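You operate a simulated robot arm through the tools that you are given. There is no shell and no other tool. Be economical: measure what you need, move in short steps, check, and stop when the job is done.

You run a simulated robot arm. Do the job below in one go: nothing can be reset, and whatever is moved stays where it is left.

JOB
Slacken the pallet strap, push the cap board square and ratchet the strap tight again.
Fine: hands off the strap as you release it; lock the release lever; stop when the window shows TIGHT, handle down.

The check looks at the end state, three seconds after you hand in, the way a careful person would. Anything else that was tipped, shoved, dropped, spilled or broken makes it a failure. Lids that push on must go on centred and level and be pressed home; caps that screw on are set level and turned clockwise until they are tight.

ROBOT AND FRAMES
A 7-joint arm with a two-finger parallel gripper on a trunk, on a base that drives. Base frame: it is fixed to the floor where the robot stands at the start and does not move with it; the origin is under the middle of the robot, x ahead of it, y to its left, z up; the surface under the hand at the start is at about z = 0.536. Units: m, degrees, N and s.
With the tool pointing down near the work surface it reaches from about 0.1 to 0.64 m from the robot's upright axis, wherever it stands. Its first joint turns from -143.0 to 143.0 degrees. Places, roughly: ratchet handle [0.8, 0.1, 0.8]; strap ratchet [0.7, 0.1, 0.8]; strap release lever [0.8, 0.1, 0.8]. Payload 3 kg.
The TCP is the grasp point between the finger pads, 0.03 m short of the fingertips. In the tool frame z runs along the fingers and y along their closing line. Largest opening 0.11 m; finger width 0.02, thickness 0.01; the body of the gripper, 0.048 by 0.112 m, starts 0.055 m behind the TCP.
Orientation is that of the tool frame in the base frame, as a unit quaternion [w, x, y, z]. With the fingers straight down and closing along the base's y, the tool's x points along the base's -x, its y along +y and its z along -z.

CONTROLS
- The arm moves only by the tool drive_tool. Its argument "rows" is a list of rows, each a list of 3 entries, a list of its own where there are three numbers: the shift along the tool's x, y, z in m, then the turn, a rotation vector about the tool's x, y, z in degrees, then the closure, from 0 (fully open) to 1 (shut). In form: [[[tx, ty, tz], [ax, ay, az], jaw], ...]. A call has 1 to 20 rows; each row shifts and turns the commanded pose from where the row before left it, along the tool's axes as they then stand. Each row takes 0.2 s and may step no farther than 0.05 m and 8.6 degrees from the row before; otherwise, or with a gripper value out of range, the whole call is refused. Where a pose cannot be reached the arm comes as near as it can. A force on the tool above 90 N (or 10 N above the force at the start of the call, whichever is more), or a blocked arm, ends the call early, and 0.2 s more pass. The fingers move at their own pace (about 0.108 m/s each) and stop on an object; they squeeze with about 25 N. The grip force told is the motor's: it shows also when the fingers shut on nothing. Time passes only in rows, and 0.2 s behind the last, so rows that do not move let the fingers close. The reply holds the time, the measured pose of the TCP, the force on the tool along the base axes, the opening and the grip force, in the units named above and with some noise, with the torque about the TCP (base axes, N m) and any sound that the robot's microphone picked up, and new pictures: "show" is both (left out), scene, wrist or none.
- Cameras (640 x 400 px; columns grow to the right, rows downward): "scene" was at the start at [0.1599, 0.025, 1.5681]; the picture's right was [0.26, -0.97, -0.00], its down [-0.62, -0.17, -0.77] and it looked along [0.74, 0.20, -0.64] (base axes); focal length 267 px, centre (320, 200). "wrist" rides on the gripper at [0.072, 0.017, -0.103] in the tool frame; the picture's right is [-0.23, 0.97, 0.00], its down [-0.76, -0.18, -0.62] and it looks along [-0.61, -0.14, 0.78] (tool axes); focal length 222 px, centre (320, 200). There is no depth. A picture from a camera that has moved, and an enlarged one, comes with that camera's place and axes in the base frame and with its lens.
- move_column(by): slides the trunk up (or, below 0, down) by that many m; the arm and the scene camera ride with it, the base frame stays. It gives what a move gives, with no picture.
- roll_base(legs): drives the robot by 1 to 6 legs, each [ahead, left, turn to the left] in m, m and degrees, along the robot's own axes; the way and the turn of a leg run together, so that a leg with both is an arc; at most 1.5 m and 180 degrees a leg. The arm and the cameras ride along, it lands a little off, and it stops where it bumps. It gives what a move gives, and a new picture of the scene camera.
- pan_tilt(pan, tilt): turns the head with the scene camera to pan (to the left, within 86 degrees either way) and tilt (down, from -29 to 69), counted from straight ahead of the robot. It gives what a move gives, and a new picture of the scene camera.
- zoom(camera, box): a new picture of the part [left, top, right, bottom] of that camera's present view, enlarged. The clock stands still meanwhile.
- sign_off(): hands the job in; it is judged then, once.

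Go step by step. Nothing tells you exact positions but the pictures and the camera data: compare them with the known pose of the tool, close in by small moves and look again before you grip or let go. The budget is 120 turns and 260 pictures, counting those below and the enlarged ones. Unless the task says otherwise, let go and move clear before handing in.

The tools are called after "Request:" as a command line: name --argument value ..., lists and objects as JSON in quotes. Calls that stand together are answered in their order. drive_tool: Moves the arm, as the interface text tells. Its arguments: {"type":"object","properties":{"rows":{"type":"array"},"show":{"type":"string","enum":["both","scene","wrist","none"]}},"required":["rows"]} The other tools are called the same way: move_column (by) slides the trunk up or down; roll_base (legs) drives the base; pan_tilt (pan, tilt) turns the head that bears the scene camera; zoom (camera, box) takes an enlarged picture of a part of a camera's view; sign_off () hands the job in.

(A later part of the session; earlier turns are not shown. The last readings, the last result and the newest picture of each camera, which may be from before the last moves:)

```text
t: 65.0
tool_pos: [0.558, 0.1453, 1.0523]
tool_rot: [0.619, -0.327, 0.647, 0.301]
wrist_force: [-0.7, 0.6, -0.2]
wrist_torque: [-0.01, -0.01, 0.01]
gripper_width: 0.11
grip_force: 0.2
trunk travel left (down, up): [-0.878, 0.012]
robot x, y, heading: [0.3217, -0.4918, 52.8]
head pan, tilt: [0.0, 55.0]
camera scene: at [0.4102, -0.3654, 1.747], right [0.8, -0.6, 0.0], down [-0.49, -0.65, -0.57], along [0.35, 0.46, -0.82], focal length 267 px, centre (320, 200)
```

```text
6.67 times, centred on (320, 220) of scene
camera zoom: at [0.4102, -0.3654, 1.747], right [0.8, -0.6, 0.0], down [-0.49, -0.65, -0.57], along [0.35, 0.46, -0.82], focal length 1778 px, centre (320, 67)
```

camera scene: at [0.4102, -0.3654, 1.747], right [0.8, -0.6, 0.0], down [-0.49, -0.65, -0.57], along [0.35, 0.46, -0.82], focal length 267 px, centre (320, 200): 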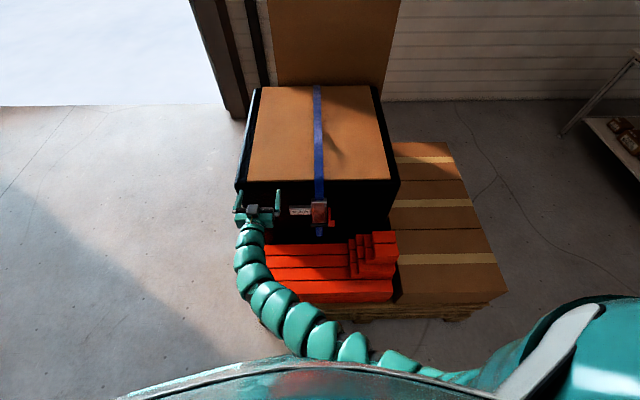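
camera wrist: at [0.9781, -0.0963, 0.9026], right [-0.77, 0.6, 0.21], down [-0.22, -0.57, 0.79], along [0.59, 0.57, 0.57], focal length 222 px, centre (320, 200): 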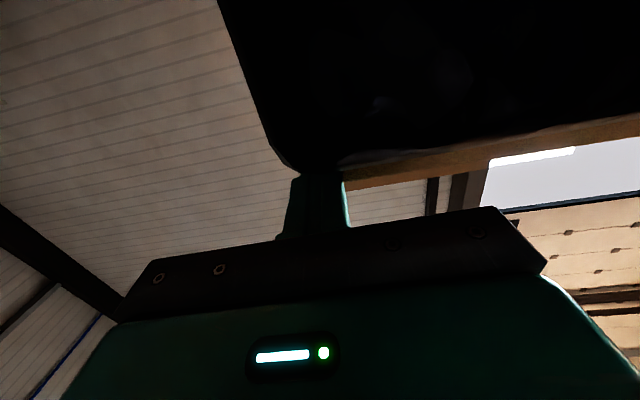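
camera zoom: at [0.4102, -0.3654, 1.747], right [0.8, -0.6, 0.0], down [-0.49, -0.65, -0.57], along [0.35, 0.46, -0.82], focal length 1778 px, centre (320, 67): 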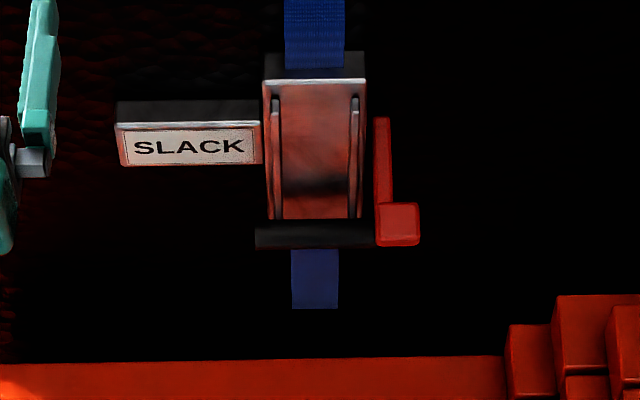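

I'll bring the hand back to the earlier viewing pose in front of the ratchet to judge the lever's position.

Request:
drive_tool --rows '[[[0, -0.04, 0], [0, 7, 0], 0.45], [[0, -0.04, 0], [0, 7, 0], 0.45], [[0, -0.04, 0], [0, 7, 0], 0.45], [[0, -0.04, 0], [0, 7, 0], 0.45], [[0, -0.04, 0], [0, 7, 0], 0.45], [[0, -0.043, 0], [0, 7, 0], 0.45], [[0.03, 0, 0.03], [0, 0, 0], 0.45], [[0.03, 0, 0.03], [0, 0, 0], 0.45], [[0.03, 0, 0.03], [0, 0, 0], 0.45], [[0.03, 0, 0.03], [0, 0, 0], 0.45], [[0.025, 0, 0.025], [0, 0, 0], 0.45], [[0, 0, 0], [0, 0, 0], 0.45]]' --show "wrist"

Request:
zoom --camera "wrist" --box '[220, 40, 460, 190]'

```text
t: 67.6
tool_pos: [0.6943, 0.0799, 0.8194]
tool_rot: [0.346, -0.413, 0.826, 0.163]
wrist_force: [0.5, -1.0, 0.1]
wrist_torque: [0.0, -0.02, -0.01]
gripper_width: 0.0607
grip_force: 0.1
out of reach, approached as far as the arm can: row 4, 5, 6
trunk travel left (down, up): [-0.878, 0.012]
robot x, y, heading: [0.3249, -0.4915, 52.8]
head pan, tilt: [0.0, 55.0]
camera wrist: at [0.6039, -0.007, 0.8412], right [-0.68, 0.72, 0.15], down [0.19, -0.02, 0.98], along [0.71, 0.7, -0.12], focal length 222 px, centre (320, 200)
```

wrist: 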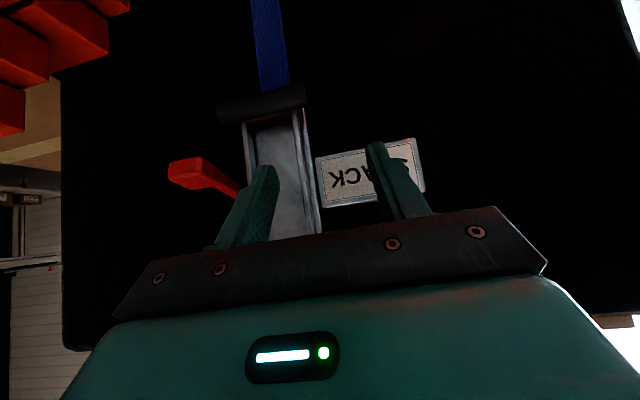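

```text
2.67 times, centred on (340, 115) of wrist
camera zoom: at [0.6039, -0.007, 0.8412], right [-0.68, 0.72, 0.15], down [0.19, -0.02, 0.98], along [0.71, 0.7, -0.12], focal length 592 px, centre (267, 427)
```

zoom: 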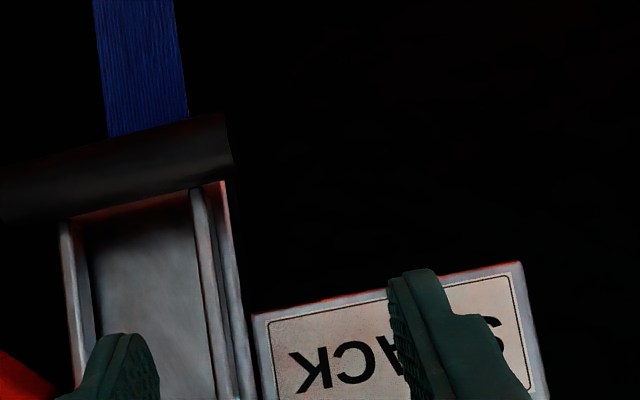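

The lever knob sits ~15 mm lower than at the start, so it's still in the released position and must go back up to lock. I'll back off, level the hand and roll it 90° so the fingers close vertically (needed for the handle bar).

Request:
drive_tool --rows '[[[0.02, 0, -0.03], [0, 0, 0], 0.45], [[0.01, -0.01, -0.03], [0, -7, 0], 0.6], [[0.0, -0.01, -0.02], [0, -7, 0], 0.8], [[-0.02, -0.01, -0.02], [0, -7, 0], 1], [[-0.02, -0.01, 0], [0, -7, 0], 1], [[-0.01, 0, 0], [0, -7, 0], 1], [[0, 0, 0], [0, 0, 8], 1], [[0, 0, 0], [0, 0, 8], 1], [[0, 0, 0], [0, 0, 8], 1], [[0, 0, 0], [0, 0, 8], 1], [[0, 0, 0], [0, 0, 8], 1], [[0, 0, 0], [0, 0, 8], 1], [[0, 0, 0], [0, 0, 0], 1]]' --show "wrist"

```text
t: 68.0
tool_pos: [0.7433, 0.078, 0.8689]
tool_rot: [0.414, -0.436, 0.783, 0.159]
wrist_force: [-14.7, -18.1, 16.2]
wrist_torque: [-0.24, -0.8, -0.41]
gripper_width: 0.0451
grip_force: 1.1
trunk travel left (down, up): [-0.878, 0.012]
robot x, y, heading: [0.3201, -0.4894, 52.8]
head pan, tilt: [0.0, 55.0]
stopped in row 2: the force on the tool passed its limit at 129 N (the readings are from after the stop); the commanded pose is now the measured one
camera wrist: at [0.6553, -0.0151, 0.8739], right [-0.73, 0.68, 0.07], down [0.04, -0.06, 1.0], along [0.68, 0.73, 0.02], focal length 222 px, centre (320, 200)
```

wrist: 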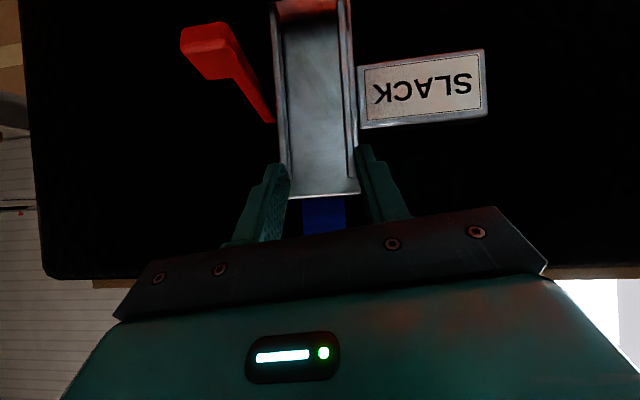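

The hand lurched right when the pending sideways command became reachable and bumped the ratchet front. Back straight off in small steps and check nothing shifted.

Request:
drive_tool --rows '[[[0.012, 0, -0.016], [0, 0, 0], 0.5], [[0.012, 0, -0.016], [0, 0, 0], 0.5], [[0.012, 0, -0.016], [0, 0, 0], 0.5], [[0.012, 0, -0.016], [0, 0, 0], 0.5], [[0, 0, 0], [0, 0, 0], 0.5]]' --show "both"

Request:
zoom --camera "wrist" --box '[140, 30, 500, 255]'

Request:
zoom --camera "scene" --box '[220, 80, 412, 200]'

```text
t: 69.2
tool_pos: [0.6971, 0.013, 0.8684]
tool_rot: [0.414, -0.436, 0.783, 0.157]
wrist_force: [-0.1, 0.4, -0.4]
wrist_torque: [-0.01, 0.03, -0.01]
gripper_width: 0.055
grip_force: 0.0
trunk travel left (down, up): [-0.878, 0.012]
robot x, y, heading: [0.321, -0.4931, 52.7]
head pan, tilt: [0.0, 55.0]
camera scene: at [0.4086, -0.3654, 1.7472], right [0.8, -0.6, 0.0], down [-0.49, -0.65, -0.57], along [0.35, 0.46, -0.82], focal length 267 px, centre (320, 200)
camera wrist: at [0.6089, -0.08, 0.8733], right [-0.73, 0.68, 0.07], down [0.04, -0.06, 1.0], along [0.68, 0.73, 0.02], focal length 222 px, centre (320, 200)
```

scene: 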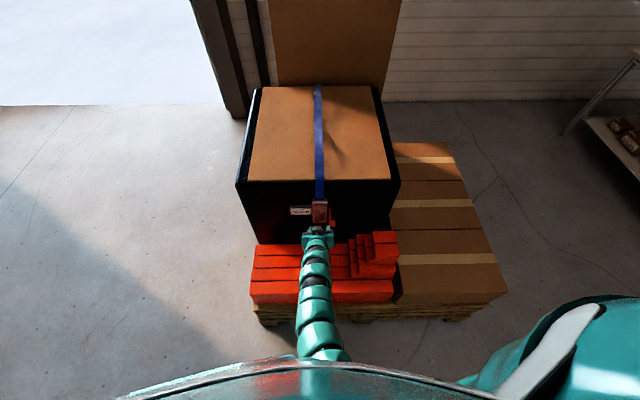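
wrist: 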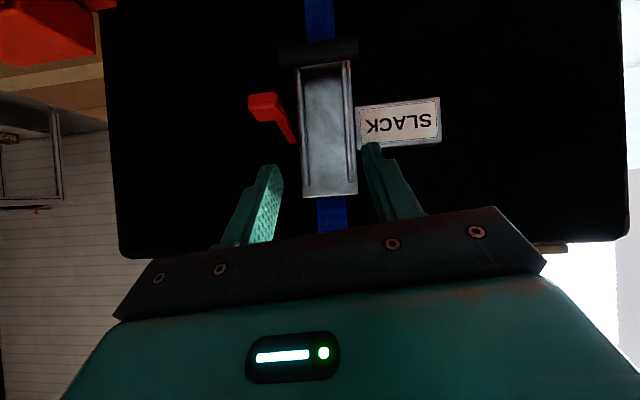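

```text
1.78 times, centred on (320, 142) of wrist
camera zoom: at [0.6089, -0.08, 0.8733], right [-0.73, 0.68, 0.07], down [0.04, -0.06, 1.0], along [0.68, 0.73, 0.02], focal length 395 px, centre (320, 302)
```

zoom: 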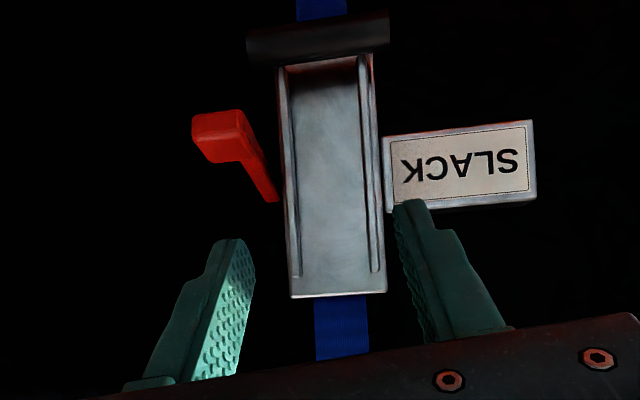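

```text
3.33 times, centred on (316, 140) of scene
camera zoom: at [0.4086, -0.3654, 1.7472], right [0.8, -0.6, 0.0], down [-0.49, -0.65, -0.57], along [0.35, 0.46, -0.82], focal length 889 px, centre (333, 400)
```

zoom: 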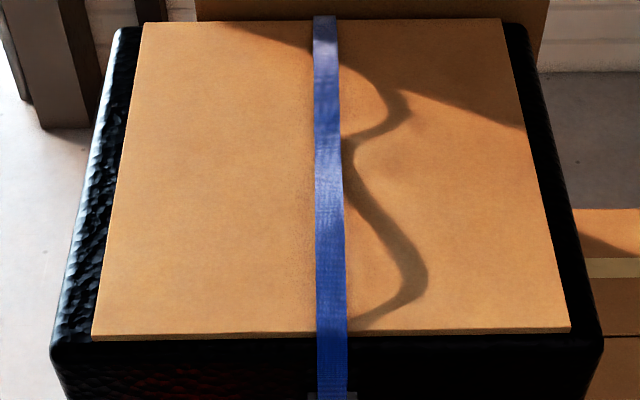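

Nothing was disturbed and I have a clear view: lever sags ~14°, handle channel hangs with its bar at the bottom. Now level the hand, checking reach, then roll.

Request:
drive_tool --rows '[[[0.005, 0, -0.01], [0, -7, 0], 0.8], [[0.005, 0, -0.01], [0, -7, 0], 1], [[0.003, 0, -0.01], [0, -7, 0], 1], [[0, 0, -0.01], [0, -7, 0], 1], [[0, 0, 0], [0, 0, 0], 1]]' --show "none"

Request:
drive_tool --rows '[[[0, 0, 0], [0, 0, 8], 1], [[0, 0, 0], [0, 0, 8], 1], [[0, 0, 0], [0, 0, 8], 1], [[0, 0, 0], [0, 0, 8], 1], [[0, 0, 0], [0, 0, 8], 1], [[0, 0, 0], [0, 0, 8], 1], [[0, 0, 0], [0, 0, 0], 1]]' --show "wrist"

```text
t: 70.5
tool_pos: [0.6751, -0.0195, 0.8774]
tool_rot: [0.591, -0.384, 0.659, 0.26]
wrist_force: [1.0, 0.2, 0.2]
wrist_torque: [0.0, 0.03, 0.0]
gripper_width: 0.0
grip_force: 24.9
trunk travel left (down, up): [-0.878, 0.012]
robot x, y, heading: [0.3244, -0.4887, 52.8]
head pan, tilt: [0.0, 55.0]
```

```text
t: 72.0
tool_pos: [0.6738, -0.0209, 0.875]
tool_rot: [0.435, -0.082, 0.759, 0.477]
wrist_force: [-0.9, 0.2, 0.6]
wrist_torque: [-0.01, 0.01, 0.0]
gripper_width: 0.0
grip_force: 24.9
trunk travel left (down, up): [-0.878, 0.012]
robot x, y, heading: [0.3207, -0.4921, 53.1]
head pan, tilt: [0.0, 55.0]
camera wrist: at [0.5595, -0.0728, 0.8512], right [-0.39, 0.45, 0.8], down [0.2, -0.81, 0.55], along [0.9, 0.37, 0.22], focal length 222 px, centre (320, 200)
```

wrist: 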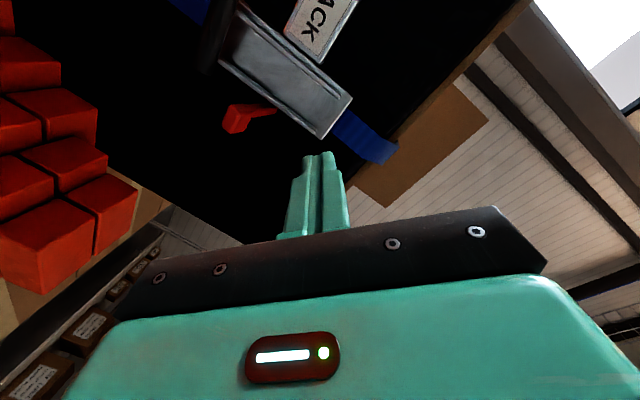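

Roll is feasible; finish it.

Request:
drive_tool --rows '[[[0, 0, 0], [0, 0, 8.4], 1], [[0, 0, 0], [0, 0, 8.4], 1], [[0, 0, 0], [0, 0, 8.4], 1], [[0, 0, 0], [0, 0, 8.4], 1], [[0, 0, 0], [0, 0, 8.4], 1], [[0, 0, 0], [0, 0, 0], 1]]' --show "wrist"

```text
t: 73.5
tool_pos: [0.6757, -0.0205, 0.8774]
tool_rot: [0.234, 0.197, 0.739, 0.601]
wrist_force: [0.6, 0.1, -1.3]
wrist_torque: [0.0, -0.01, 0.02]
gripper_width: 0.0
grip_force: 25.6
trunk travel left (down, up): [-0.878, 0.012]
robot x, y, heading: [0.3229, -0.4905, 52.7]
head pan, tilt: [0.0, 55.0]
camera wrist: at [0.554, -0.0581, 0.9026], right [0.19, 0.07, 0.98], down [0.26, -0.97, 0.01], along [0.95, 0.25, -0.2], focal length 222 px, centre (320, 200)
```

wrist: 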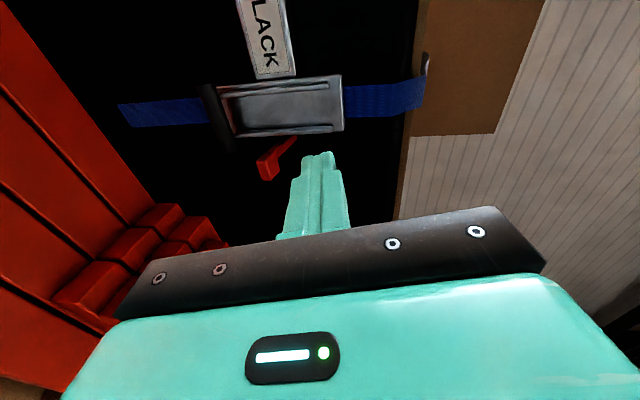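

Hand is level with vertical closing. I'll trim the roll, go down in front of the red knob and look.

Request:
drive_tool --rows '[[[0, 0, 0], [0, 0, 6.4], 1], [[-0.025, -0.0385, 0.0066], [0, 0, 0], 1], [[-0.026, -0.0385, 0.0066], [0, 0, 0], 1], [[0, -0.0385, 0.0066], [0, 0, 0], 1], [[0, 0.008, 0.047], [0, 0, 0], 1], [[0, 0, 0], [0, 0, 0], 1]]' --show "both"

Request:
zoom --camera "wrist" --box '[200, 60, 440, 210]'

```text
t: 74.8
tool_pos: [0.7168, -0.0361, 0.7719]
tool_rot: [0.2, 0.237, 0.727, 0.613]
wrist_force: [-0.3, -0.2, -0.7]
wrist_torque: [0.01, -0.02, 0.01]
gripper_width: 0.0
grip_force: 24.7
out of reach, approached as far as the arm can: row 4, 5
trunk travel left (down, up): [-0.878, 0.012]
robot x, y, heading: [0.3215, -0.4885, 52.9]
head pan, tilt: [0.0, 55.0]
camera scene: at [0.4145, -0.3668, 1.7469], right [0.8, -0.6, 0.0], down [-0.5, -0.65, -0.57], along [0.34, 0.46, -0.82], focal length 267 px, centre (320, 200)
camera wrist: at [0.5997, -0.0731, 0.8067], right [0.28, 0.0, 0.96], down [0.24, -0.97, -0.07], along [0.93, 0.25, -0.27], focal length 222 px, centre (320, 200)
```

scene: 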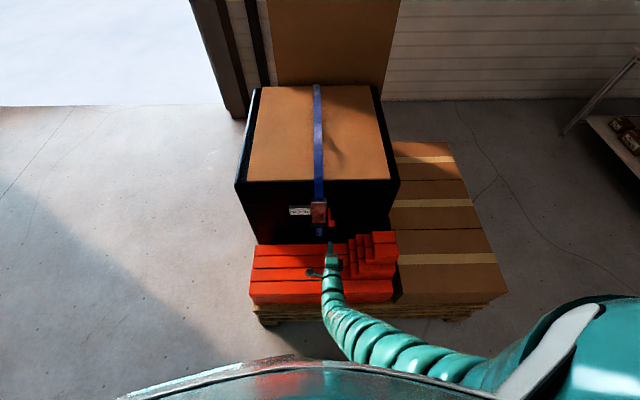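
wrist: 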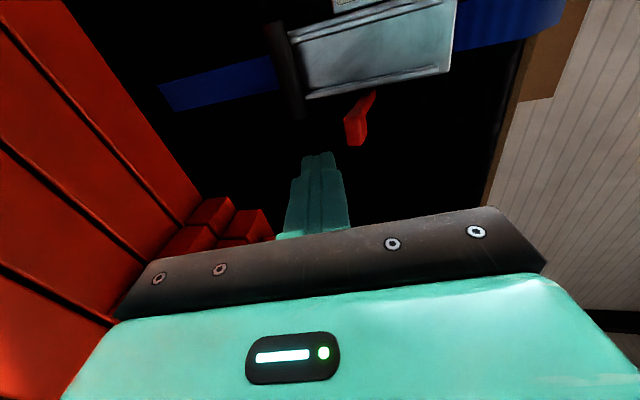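

```text
2.67 times, centred on (320, 135) of wrist
camera zoom: at [0.5997, -0.0731, 0.8067], right [0.28, 0.0, 0.96], down [0.24, -0.97, -0.07], along [0.93, 0.25, -0.27], focal length 592 px, centre (320, 373)
```

zoom: 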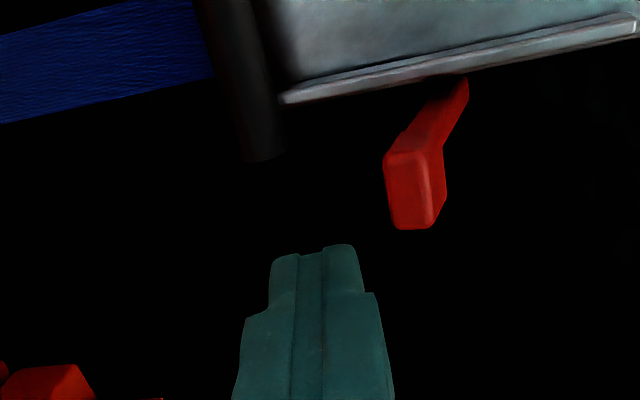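

The knob is at z≈0.788 (2 cm tall). I'll slide the closed fingertips forward beneath it.

Request:
drive_tool --rows '[[[0, 0, 0.015], [0, 0, 0], 1], [[0, 0, 0.015], [0, 0, 0], 1], [[0, 0, 0], [0, 0, 0], 1]]' --show "none"

Request:
zoom --camera "wrist" --box '[200, 60, 440, 210]'

```text
t: 75.7
tool_pos: [0.7173, -0.037, 0.7728]
tool_rot: [0.2, 0.237, 0.727, 0.612]
wrist_force: [0.8, 0.7, -0.1]
wrist_torque: [0.02, -0.04, 0.02]
gripper_width: 0.0001
grip_force: 25.4
out of reach, approached as far as the arm can: row 1, 2
trunk travel left (down, up): [-0.878, 0.012]
robot x, y, heading: [0.3205, -0.4898, 52.9]
head pan, tilt: [0.0, 55.0]
```

```text
2.67 times, centred on (320, 135) of wrist
camera zoom: at [0.5992, -0.073, 0.807], right [0.28, 0.0, 0.96], down [0.24, -0.97, -0.07], along [0.93, 0.25, -0.27], focal length 592 px, centre (320, 373)
```

zoom: 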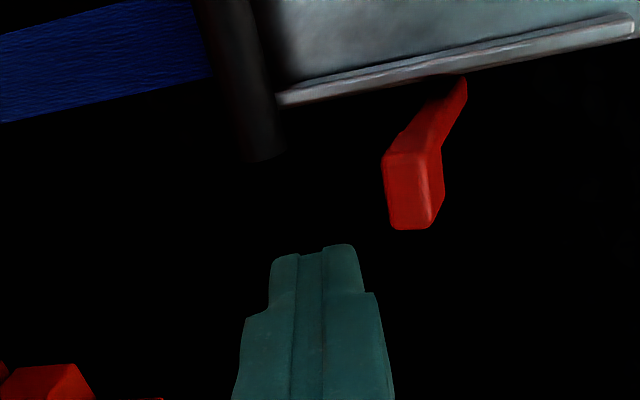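

This posture is at a joint limit this low; I'll raise the hand relative to the shoulder and lower the trunk by the same amount.

Request:
drive_tool --rows '[[[0, 0.04, -0.007], [0, 0, 0], 1], [[0, 0.04, -0.007], [0, 0, 0], 1], [[0, 0.04, -0.007], [0, 0, 0], 1], [[0, 0.04, -0.007], [0, 0, 0], 1], [[0, 0.035, -0.007], [0, 0, 0], 1], [[0, 0, 0], [0, 0, 0], 1]]' --show "none"

Request:
move_column --by -0.2

Request:
drive_tool --rows '[[[0, 0, 0], [0, 0, 0], 1]]' --show "wrist"

```text
t: 77.0
tool_pos: [0.7281, 0.0051, 0.8997]
tool_rot: [0.201, 0.237, 0.725, 0.614]
wrist_force: [-0.7, 0.4, -0.2]
wrist_torque: [-0.02, 0.01, -0.01]
gripper_width: 0.0
grip_force: 25.1
out of reach, approached as far as the arm can: row 3, 4, 5
trunk travel left (down, up): [-0.878, 0.012]
robot x, y, heading: [0.3196, -0.4905, 52.8]
head pan, tilt: [0.0, 55.0]
```

```text
t: 79.2
tool_pos: [0.7263, 0.0055, 0.6998]
tool_rot: [0.201, 0.236, 0.726, 0.614]
wrist_force: [-0.3, -0.2, 0.2]
wrist_torque: [-0.01, 0.04, -0.02]
gripper_width: 0.0
grip_force: 24.6
trunk travel left (down, up): [-0.678, 0.212]
robot x, y, heading: [0.3191, -0.4902, 52.9]
head pan, tilt: [0.0, 55.0]
```

```text
t: 79.6
tool_pos: [0.727, 0.0057, 0.6992]
tool_rot: [0.2, 0.235, 0.727, 0.614]
wrist_force: [-0.2, 0.1, -0.1]
wrist_torque: [0.01, -0.01, 0.05]
gripper_width: 0.0
grip_force: 25.5
trunk travel left (down, up): [-0.678, 0.212]
robot x, y, heading: [0.3203, -0.487, 52.9]
head pan, tilt: [0.0, 55.0]
camera wrist: at [0.6086, -0.032, 0.7335], right [0.28, 0.0, 0.96], down [0.24, -0.97, -0.07], along [0.93, 0.25, -0.27], focal length 222 px, centre (320, 200)
```

wrist: 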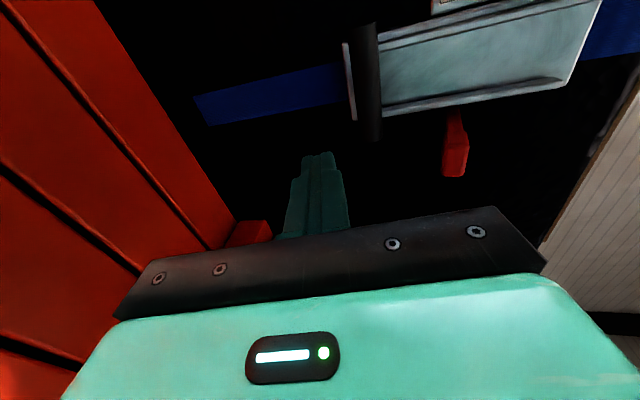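

Request:
drive_tool --rows '[[[-0.0125, 0.02, -0.003], [0, 0, 0], 1], [[-0.0125, 0.02, -0.003], [0, 0, 0], 1], [[0, 0.02, -0.003], [0, 0, 0], 1], [[0, 0, 0], [0, 0, 0], 1]]' --show "wrist"

Request:
zoom --camera "wrist" --box '[200, 60, 440, 210]'

```text
t: 80.6
tool_pos: [0.7574, 0.0202, 0.7155]
tool_rot: [0.201, 0.236, 0.726, 0.614]
wrist_force: [-1.3, 0.1, -0.3]
wrist_torque: [0.03, -0.01, -0.01]
gripper_width: 0.0002
grip_force: 25.1
out of reach, approached as far as the arm can: row 1, 2, 3
trunk travel left (down, up): [-0.678, 0.212]
robot x, y, heading: [0.3223, -0.4888, 52.8]
head pan, tilt: [0.0, 55.0]
camera wrist: at [0.6382, -0.0176, 0.7494], right [0.28, 0.0, 0.96], down [0.24, -0.97, -0.07], along [0.93, 0.25, -0.27], focal length 222 px, centre (320, 200)
```

wrist: 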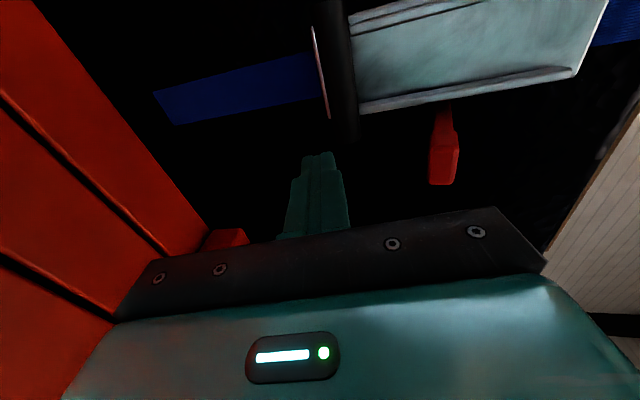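

```text
2.67 times, centred on (320, 135) of wrist
camera zoom: at [0.6382, -0.0176, 0.7494], right [0.28, 0.0, 0.96], down [0.24, -0.97, -0.07], along [0.93, 0.25, -0.27], focal length 592 px, centre (320, 373)
```

zoom: 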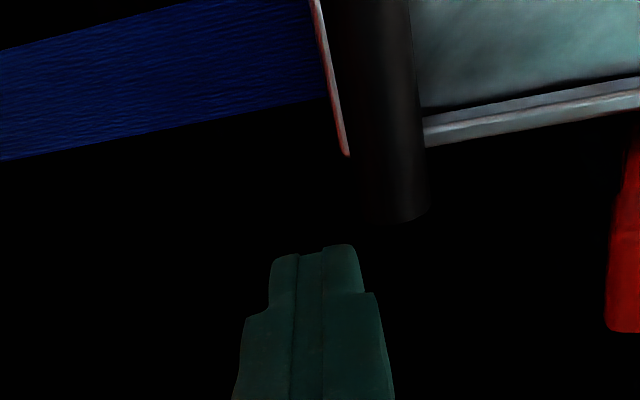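

The hand is too close to the shoulder in this pose; rolling the base back 15 cm will free the arm.

Request:
roll_base --legs '[[-0.15, 0, 0]]'

Request:
drive_tool --rows '[[[0, 0.015, 0.04], [0, 0, 0], 1], [[0, 0.015, 0.04], [0, 0, 0], 1], [[0, 0.015, 0.02], [0, 0, 0], 1], [[0, 0, 0], [0, 0, 0], 1]]' --show "wrist"

```text
t: 82.0
tool_pos: [0.6632, -0.1007, 0.7164]
tool_rot: [0.201, 0.235, 0.726, 0.615]
wrist_force: [-0.5, -0.2, -0.2]
wrist_torque: [-0.01, 0.01, 0.0]
gripper_width: 0.0001
grip_force: 24.9
trunk travel left (down, up): [-0.678, 0.212]
robot x, y, heading: [0.2354, -0.6097, 52.8]
head pan, tilt: [0.0, 55.0]
camera scene: at [0.318, -0.4886, 1.5472], right [0.8, -0.6, 0.0], down [-0.49, -0.65, -0.57], along [0.35, 0.46, -0.82], focal length 267 px, centre (320, 200)
```

scene: 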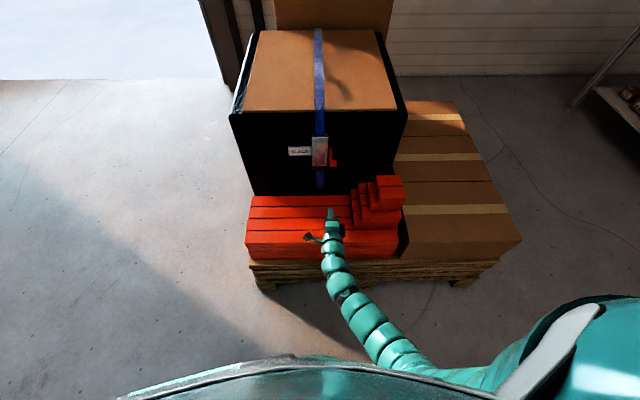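

```text
t: 83.0
tool_pos: [0.7273, -0.0149, 0.7433]
tool_rot: [0.201, 0.236, 0.725, 0.615]
wrist_force: [0.2, 0.7, -0.1]
wrist_torque: [0.03, -0.01, 0.01]
gripper_width: 0.0
grip_force: 24.8
trunk travel left (down, up): [-0.678, 0.212]
robot x, y, heading: [0.2299, -0.6097, 53.1]
head pan, tilt: [0.0, 55.0]
camera wrist: at [0.6084, -0.0521, 0.7774], right [0.28, 0.0, 0.96], down [0.24, -0.97, -0.07], along [0.93, 0.25, -0.27], focal length 222 px, centre (320, 200)
```

wrist: 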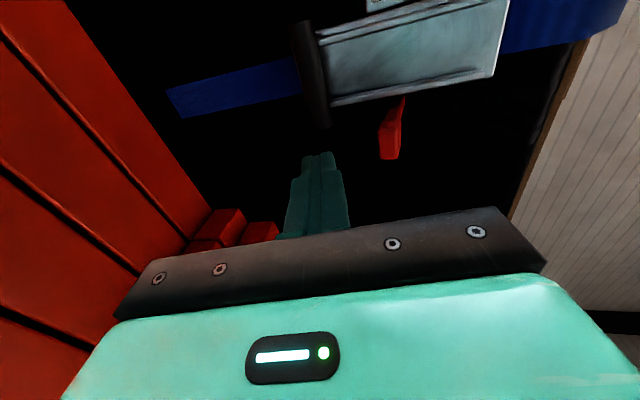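

Free now. Move in under the knob.

Request:
drive_tool --rows '[[[-0.0125, 0.006, 0.01], [0, 0, 0], 1], [[0, 0.01, 0.02], [0, 0, 0], 1], [[0, 0.0098, 0.0218], [0, 0, 0], 1], [[0, 0, 0], [0, 0, 0], 1]]' --show "wrist"

Request:
zoom --camera "wrist" --box '[200, 60, 440, 210]'

```text
t: 84.0
tool_pos: [0.7684, 0.0226, 0.7616]
tool_rot: [0.2, 0.235, 0.726, 0.614]
wrist_force: [-1.2, 0.6, 0.1]
wrist_torque: [-0.02, 0.01, -0.01]
gripper_width: 0.0001
grip_force: 24.9
trunk travel left (down, up): [-0.678, 0.212]
robot x, y, heading: [0.229, -0.6123, 53.1]
head pan, tilt: [0.0, 55.0]
camera wrist: at [0.6495, -0.0145, 0.7945], right [0.28, 0.0, 0.96], down [0.24, -0.97, -0.07], along [0.93, 0.25, -0.27], focal length 222 px, centre (320, 200)
```

wrist: 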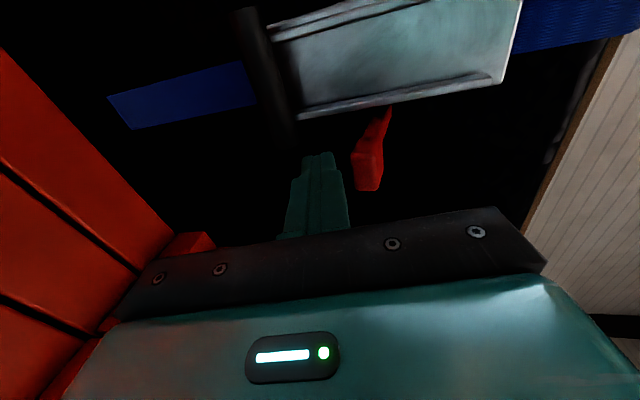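

```text
2.67 times, centred on (320, 135) of wrist
camera zoom: at [0.6495, -0.0145, 0.7945], right [0.28, 0.0, 0.96], down [0.24, -0.97, -0.07], along [0.93, 0.25, -0.27], focal length 592 px, centre (320, 373)
```

zoom: 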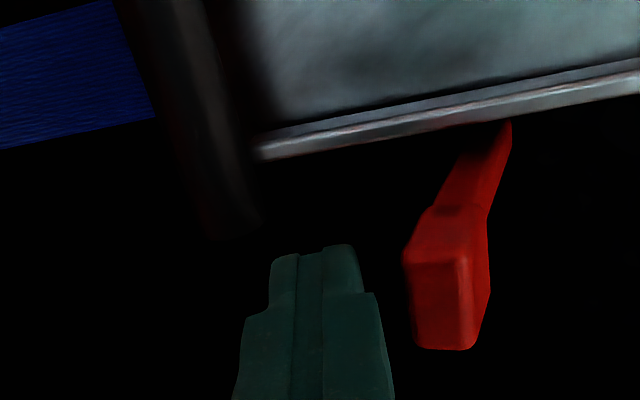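

Finger is just below the knob. Lift slowly.

Request:
drive_tool --rows '[[[0, 0.006, -0.001], [0, 0, 0], 1], [[0, 0.006, -0.001], [0, 0, 0], 1], [[0, 0.005, -0.001], [0, 0, 0], 1], [[0, 0.005, -0.001], [0, 0, 0], 1], [[0, 0, 0], [0, 0, 0], 1]]' --show "none"

Request:
zoom --camera "wrist" --box '[200, 60, 440, 210]'

```text
t: 85.2
tool_pos: [0.7684, 0.0221, 0.782]
tool_rot: [0.201, 0.235, 0.725, 0.615]
wrist_force: [-0.3, -0.1, -0.3]
wrist_torque: [0.0, 0.0, 0.03]
gripper_width: 0.0
grip_force: 24.9
trunk travel left (down, up): [-0.678, 0.212]
robot x, y, heading: [0.2284, -0.6088, 53.1]
head pan, tilt: [0.0, 55.0]
```

```text
2.67 times, centred on (320, 135) of wrist
camera zoom: at [0.6501, -0.0149, 0.8169], right [0.28, 0.0, 0.96], down [0.24, -0.97, -0.07], along [0.93, 0.25, -0.27], focal length 592 px, centre (320, 373)
```

zoom: 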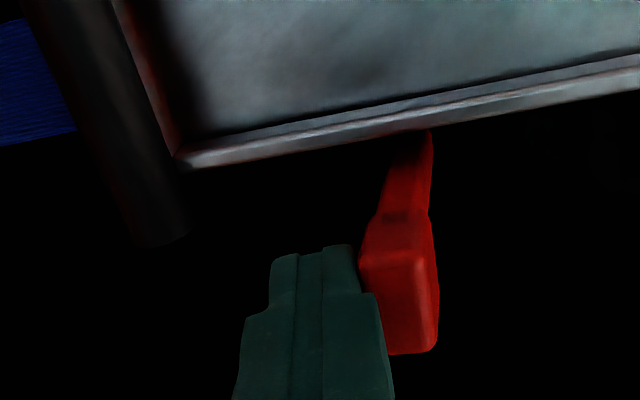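

Request:
drive_tool --rows '[[[0, 0.005, -0.001], [0, 0, 0], 1], [[0, 0.005, -0.001], [0, 0, 0], 1], [[0, 0.004, -0.001], [0, 0, 0], 1], [[0, 0, 0], [0, 0, 0], 1]]' --show "none"

Request:
zoom --camera "wrist" --box '[200, 0, 520, 200]'

```text
t: 86.2
tool_pos: [0.7671, 0.0209, 0.7875]
tool_rot: [0.2, 0.236, 0.73, 0.609]
wrist_force: [-8.4, -11.4, -47.8]
wrist_torque: [-0.39, 0.34, -0.03]
gripper_width: 0.0
grip_force: 25.7
trunk travel left (down, up): [-0.678, 0.212]
robot x, y, heading: [0.233, -0.6132, 53.1]
head pan, tilt: [0.0, 55.0]
```

```text
2.00 times, centred on (360, 100) of wrist
camera zoom: at [0.6495, -0.0151, 0.8229], right [0.28, 0.01, 0.96], down [0.24, -0.97, -0.06], along [0.93, 0.25, -0.28], focal length 444 px, centre (240, 400)
```

zoom: 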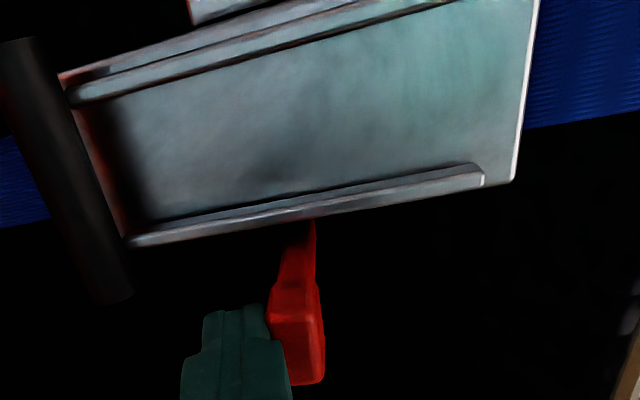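

The knob has come up to z≈0.803, its starting height, against a firm stop (48 N). Lower the finger and see that it stays.

Request:
drive_tool --rows '[[[0, -0.01, 0.0], [0, 0, 0], 1], [[0, -0.012, 0.0], [0, 0, 0], 1], [[0, 0, -0.03], [0, 0, 0], 1], [[0, 0, -0.03], [0, 0, 0], 1], [[0.02, 0, -0.01], [0, 0, 0], 1], [[0, 0, 0], [0, 0, 0], 1]]' --show "wrist"

Request:
zoom --camera "wrist" --box '[200, 0, 520, 200]'

Request:
zoom --camera "scene" --box '[272, 125, 368, 185]'

```text
t: 87.6
tool_pos: [0.7107, -0.0247, 0.7863]
tool_rot: [0.201, 0.235, 0.726, 0.615]
wrist_force: [0.2, 0.1, 0.1]
wrist_torque: [0.02, -0.02, -0.03]
gripper_width: 0.0002
grip_force: 24.7
trunk travel left (down, up): [-0.678, 0.212]
robot x, y, heading: [0.228, -0.6102, 53.0]
head pan, tilt: [0.0, 55.0]
camera wrist: at [0.5918, -0.0622, 0.8204], right [0.28, 0.0, 0.96], down [0.24, -0.97, -0.07], along [0.93, 0.25, -0.27], focal length 222 px, centre (320, 200)
```

wrist: 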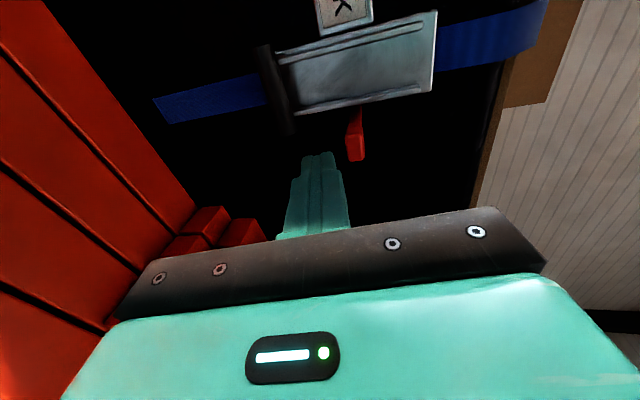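

```text
2.00 times, centred on (360, 100) of wrist
camera zoom: at [0.5918, -0.0622, 0.8204], right [0.28, 0.0, 0.96], down [0.24, -0.97, -0.07], along [0.93, 0.25, -0.27], focal length 444 px, centre (240, 400)
```

zoom: 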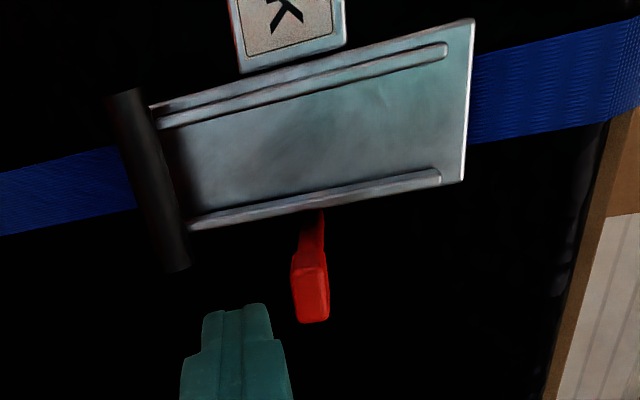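

```text
6.67 times, centred on (320, 155) of scene
camera zoom: at [0.3191, -0.4875, 1.547], right [0.8, -0.6, 0.0], down [-0.49, -0.65, -0.57], along [0.34, 0.46, -0.82], focal length 1778 px, centre (320, 500)
```

zoom: 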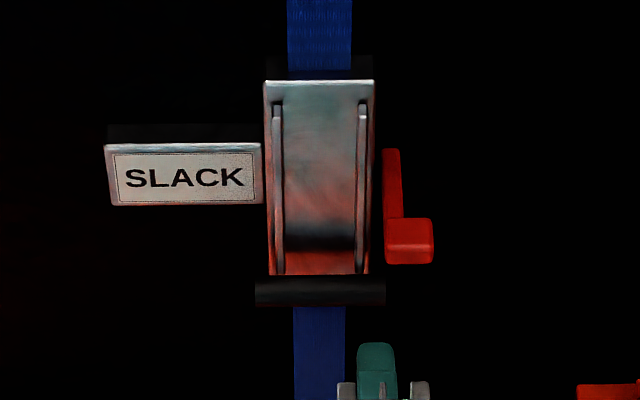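

The lever stays up. Now the handle: align open fingers (vertical closing) with the middle of the black bar.

Request:
drive_tool --rows '[[[0.017, -0.02, 0.01], [0, 0, 0], 0.8], [[0.016, -0.017, 0.018], [0, 0, 0], 0.5], [[0, 0, 0.02], [0, 0, 0], 0.5], [[0, 0, 0.02], [0, 0, 0], 0.5], [[0, 0, 0], [0, 0, 0], 0.5]]' --show "wrist"

Request:
zoom --camera "wrist" --box '[160, 20, 480, 220]'

```text
t: 88.8
tool_pos: [0.7179, 0.0449, 0.739]
tool_rot: [0.2, 0.234, 0.726, 0.615]
wrist_force: [-0.1, 0.0, 0.1]
wrist_torque: [-0.01, -0.02, -0.03]
gripper_width: 0.0553
grip_force: 0.0
trunk travel left (down, up): [-0.678, 0.212]
robot x, y, heading: [0.2282, -0.6149, 53.1]
head pan, tilt: [0.0, 55.0]
camera wrist: at [0.5991, 0.0062, 0.7723], right [0.28, 0.0, 0.96], down [0.24, -0.97, -0.07], along [0.93, 0.25, -0.27], focal length 222 px, centre (320, 200)
```

wrist: 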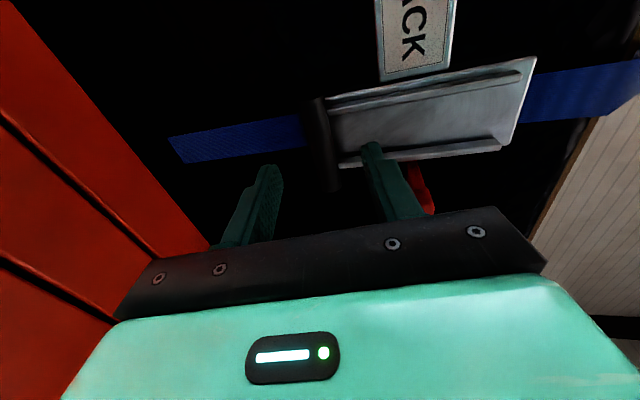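

```text
2.00 times, centred on (320, 120) of wrist
camera zoom: at [0.5991, 0.0062, 0.7723], right [0.28, 0.0, 0.96], down [0.24, -0.97, -0.07], along [0.93, 0.25, -0.27], focal length 444 px, centre (320, 360)
```

zoom: 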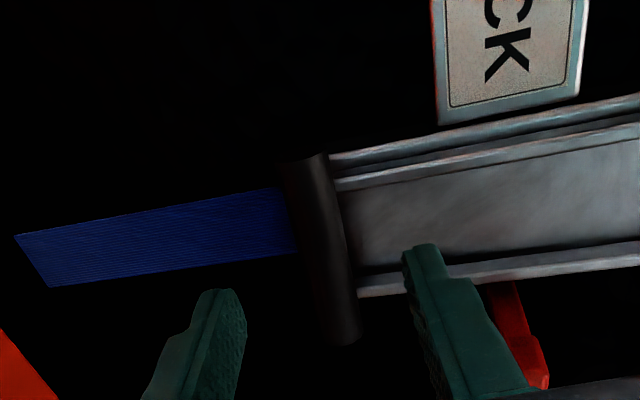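

Bar is between the fingers. Advance 4 cm carefully.

Request:
drive_tool --rows '[[[0, 0, 0.015], [0, 0, 0], 0.5], [[0, 0, 0.015], [0, 0, 0], 0.5], [[0, 0, 0.009], [0, 0, 0], 0.5], [[0, 0, 0], [0, 0, 0], 0.5]]' --show "none"

Request:
zoom --camera "wrist" --box '[160, 20, 480, 220]'

```text
t: 89.8
tool_pos: [0.7191, 0.0431, 0.7385]
tool_rot: [0.201, 0.236, 0.726, 0.614]
wrist_force: [0.0, -0.8, -0.3]
wrist_torque: [0.02, 0.01, -0.05]
gripper_width: 0.0552
grip_force: 0.0
out of reach, approached as far as the arm can: row 1, 2, 3
trunk travel left (down, up): [-0.678, 0.212]
robot x, y, heading: [0.2274, -0.612, 53.0]
head pan, tilt: [0.0, 55.0]
```

```text
2.00 times, centred on (320, 120) of wrist
camera zoom: at [0.5994, 0.0062, 0.7721], right [0.28, 0.0, 0.96], down [0.24, -0.97, -0.07], along [0.93, 0.25, -0.27], focal length 444 px, centre (320, 360)
```

zoom: 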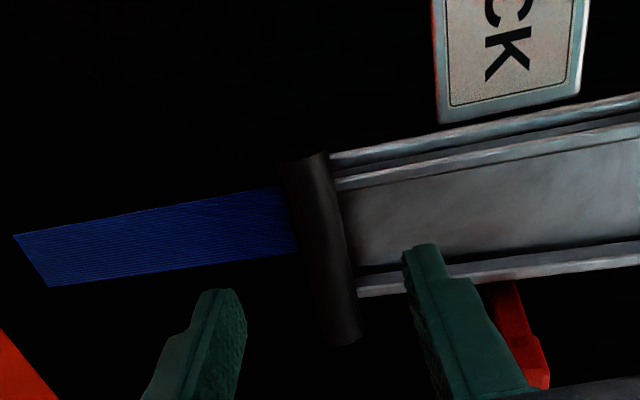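

Now at the outer reach limit. I'll retract the hand 8 cm and roll the base 7.5 cm forward.

Request:
drive_tool --rows '[[[0, 0, -0.04], [0, 0, 0], 0.5], [[0, 0, -0.045], [0, 0, 0], 0.5], [[0, 0, 0], [0, 0, 0], 0.5]]' --show "none"

```text
t: 90.6
tool_pos: [0.6717, -0.0263, 0.7524]
tool_rot: [0.199, 0.236, 0.726, 0.614]
wrist_force: [0.0, -0.1, -0.4]
wrist_torque: [0.01, -0.03, -0.01]
gripper_width: 0.0549
grip_force: 0.1
trunk travel left (down, up): [-0.678, 0.212]
robot x, y, heading: [0.2293, -0.6135, 53.2]
head pan, tilt: [0.0, 55.0]
```

Request:
roll_base --legs '[[0.07, 0, 0]]'

Request:
drive_tool --rows '[[[0, -0.006, 0.01], [0, 0, 0], 0.5], [[0, 0, 0], [0, 0, 0], 0.5]]' --show "none"

Request:
zoom --camera "wrist" --box '[160, 20, 480, 220]'

```text
t: 91.6
tool_pos: [0.7123, 0.0308, 0.7523]
tool_rot: [0.201, 0.236, 0.726, 0.614]
wrist_force: [-0.4, 0.2, -0.3]
wrist_torque: [0.0, -0.02, -0.04]
gripper_width: 0.0549
grip_force: 0.0
trunk travel left (down, up): [-0.678, 0.212]
robot x, y, heading: [0.2742, -0.5551, 53.1]
head pan, tilt: [0.0, 55.0]
camera scene: at [0.3622, -0.4296, 1.5469], right [0.8, -0.6, 0.0], down [-0.49, -0.66, -0.57], along [0.34, 0.46, -0.82], focal length 267 px, centre (320, 200)
```

scene: 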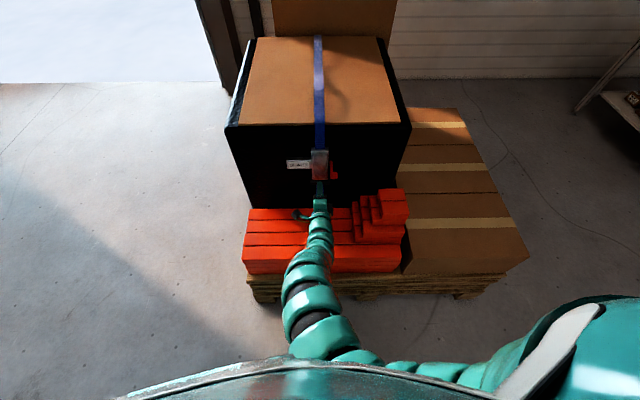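

```text
t: 92.2
tool_pos: [0.7183, 0.037, 0.7443]
tool_rot: [0.201, 0.235, 0.726, 0.614]
wrist_force: [-0.2, -0.7, -0.4]
wrist_torque: [0.0, 0.01, 0.01]
gripper_width: 0.0549
grip_force: 0.0
trunk travel left (down, up): [-0.678, 0.212]
robot x, y, heading: [0.2712, -0.5544, 53.0]
head pan, tilt: [0.0, 55.0]
```

```text
2.00 times, centred on (320, 120) of wrist
camera zoom: at [0.5997, 0.0004, 0.779], right [0.28, 0.0, 0.96], down [0.24, -0.97, -0.07], along [0.93, 0.25, -0.27], focal length 444 px, centre (320, 360)
```

zoom: 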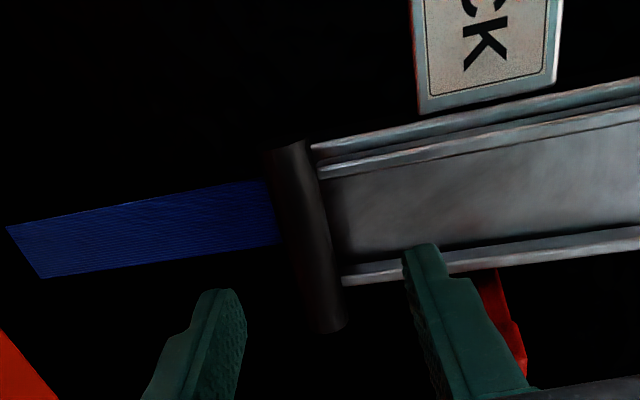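

Request:
drive_tool --rows '[[[0.002, -0.002, 0.016], [0, 0, 0], 0.5], [[0, -0.002, 0.016], [0, 0, 0], 0.5], [[0, 0, 0.013], [0, 0, 0], 0.5], [[0, 0, 0], [0, 0, 0], 0.5]]' --show "none"

Request:
zoom --camera "wrist" --box '[160, 20, 480, 220]'

```text
t: 93.2
tool_pos: [0.7426, 0.0734, 0.734]
tool_rot: [0.2, 0.236, 0.726, 0.614]
wrist_force: [0.3, -0.8, 0.4]
wrist_torque: [-0.01, 0.02, 0.02]
gripper_width: 0.0552
grip_force: 0.0
trunk travel left (down, up): [-0.678, 0.212]
robot x, y, heading: [0.273, -0.5568, 53.0]
head pan, tilt: [0.0, 55.0]
```

```text
2.00 times, centred on (320, 120) of wrist
camera zoom: at [0.6237, 0.037, 0.7679], right [0.28, 0.0, 0.96], down [0.24, -0.97, -0.07], along [0.93, 0.25, -0.27], focal length 444 px, centre (320, 360)
```

zoom: 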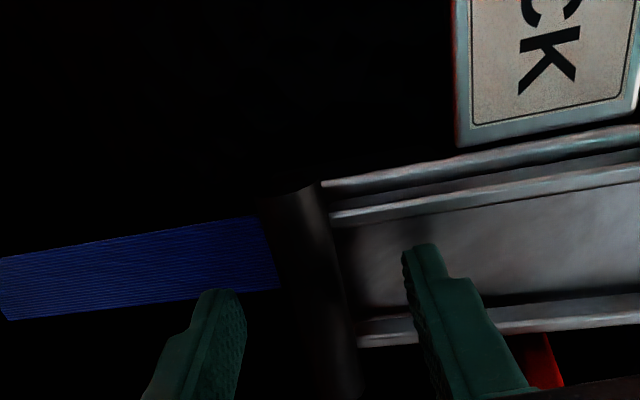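

No contact yet and the bar is centred. Close on it.

Request:
drive_tool --rows '[[[0, 0, 0.002], [0, 0, 0], 0.75], [[0, 0, 0], [0, 0, 0], 0.9], [[0, 0, 0], [0, 0, 0], 0.95], [[0, 0, 0], [0, 0, 0], 0.95]]' --show "none"

Request:
zoom --camera "wrist" --box '[160, 20, 480, 220]'

```text
t: 94.2
tool_pos: [0.7425, 0.0754, 0.7327]
tool_rot: [0.201, 0.235, 0.727, 0.614]
wrist_force: [-3.2, 1.0, -5.8]
wrist_torque: [0.07, 0.13, 0.03]
gripper_width: 0.0194
grip_force: 44.5
trunk travel left (down, up): [-0.678, 0.212]
robot x, y, heading: [0.2726, -0.551, 53.0]
head pan, tilt: [0.0, 55.0]
```

```text
2.00 times, centred on (320, 120) of wrist
camera zoom: at [0.6245, 0.0388, 0.7661], right [0.28, 0.0, 0.96], down [0.24, -0.97, -0.07], along [0.93, 0.25, -0.27], focal length 444 px, centre (320, 360)
```

zoom: 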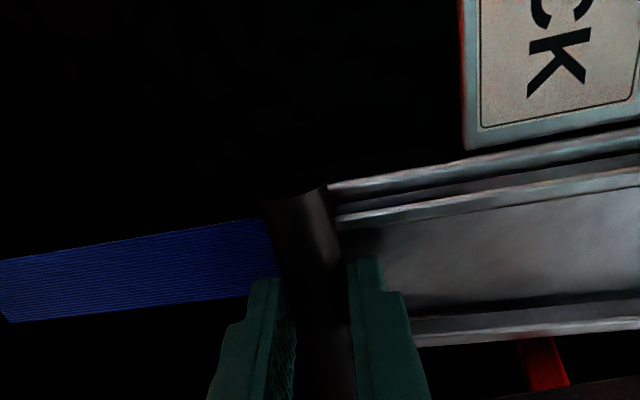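

Bar gripped (19 mm). Pull outward and slightly up, watching force.

Request:
drive_tool --rows '[[[0, 0.0005, -0.0104], [0, 0, 0], 0.97], [[0, 0.0015, -0.0104], [0, 0, 0], 0.97], [[0, 0.0025, -0.0104], [0, 0, 0], 0.97], [[0, 0, 0], [0, 0, 0], 0.97]]' --show "none"

Request:
zoom --camera "wrist" --box '[160, 20, 480, 220]'

Request:
zoom --camera "scene" --box '[272, 140, 368, 200]'

```text
t: 95.2
tool_pos: [0.7259, 0.0505, 0.739]
tool_rot: [0.2, 0.234, 0.729, 0.612]
wrist_force: [-8.6, -9.3, -31.4]
wrist_torque: [-0.38, 0.54, 0.27]
gripper_width: 0.0197
grip_force: 44.8
trunk travel left (down, up): [-0.678, 0.212]
robot x, y, heading: [0.2735, -0.5554, 53.1]
head pan, tilt: [0.0, 55.0]
```

```text
2.00 times, centred on (320, 120) of wrist
camera zoom: at [0.6067, 0.0143, 0.7735], right [0.28, 0.0, 0.96], down [0.24, -0.97, -0.06], along [0.93, 0.25, -0.27], focal length 444 px, centre (320, 360)
```

zoom: 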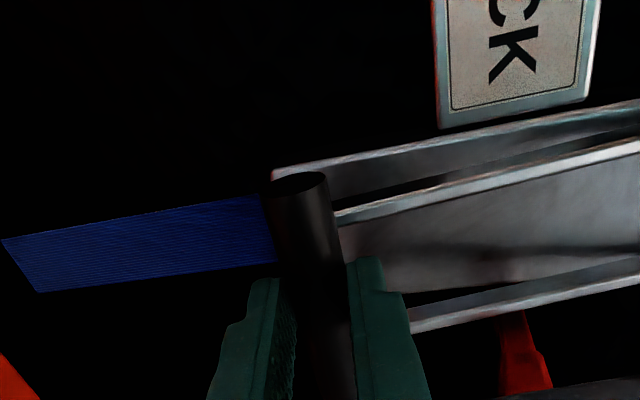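

```text
6.67 times, centred on (320, 170) of scene
camera zoom: at [0.3627, -0.4288, 1.5464], right [0.8, -0.6, 0.0], down [-0.49, -0.66, -0.57], along [0.34, 0.46, -0.82], focal length 1778 px, centre (320, 400)
```

zoom: 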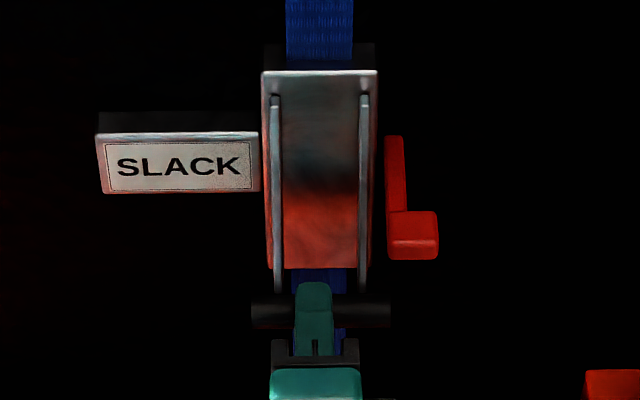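

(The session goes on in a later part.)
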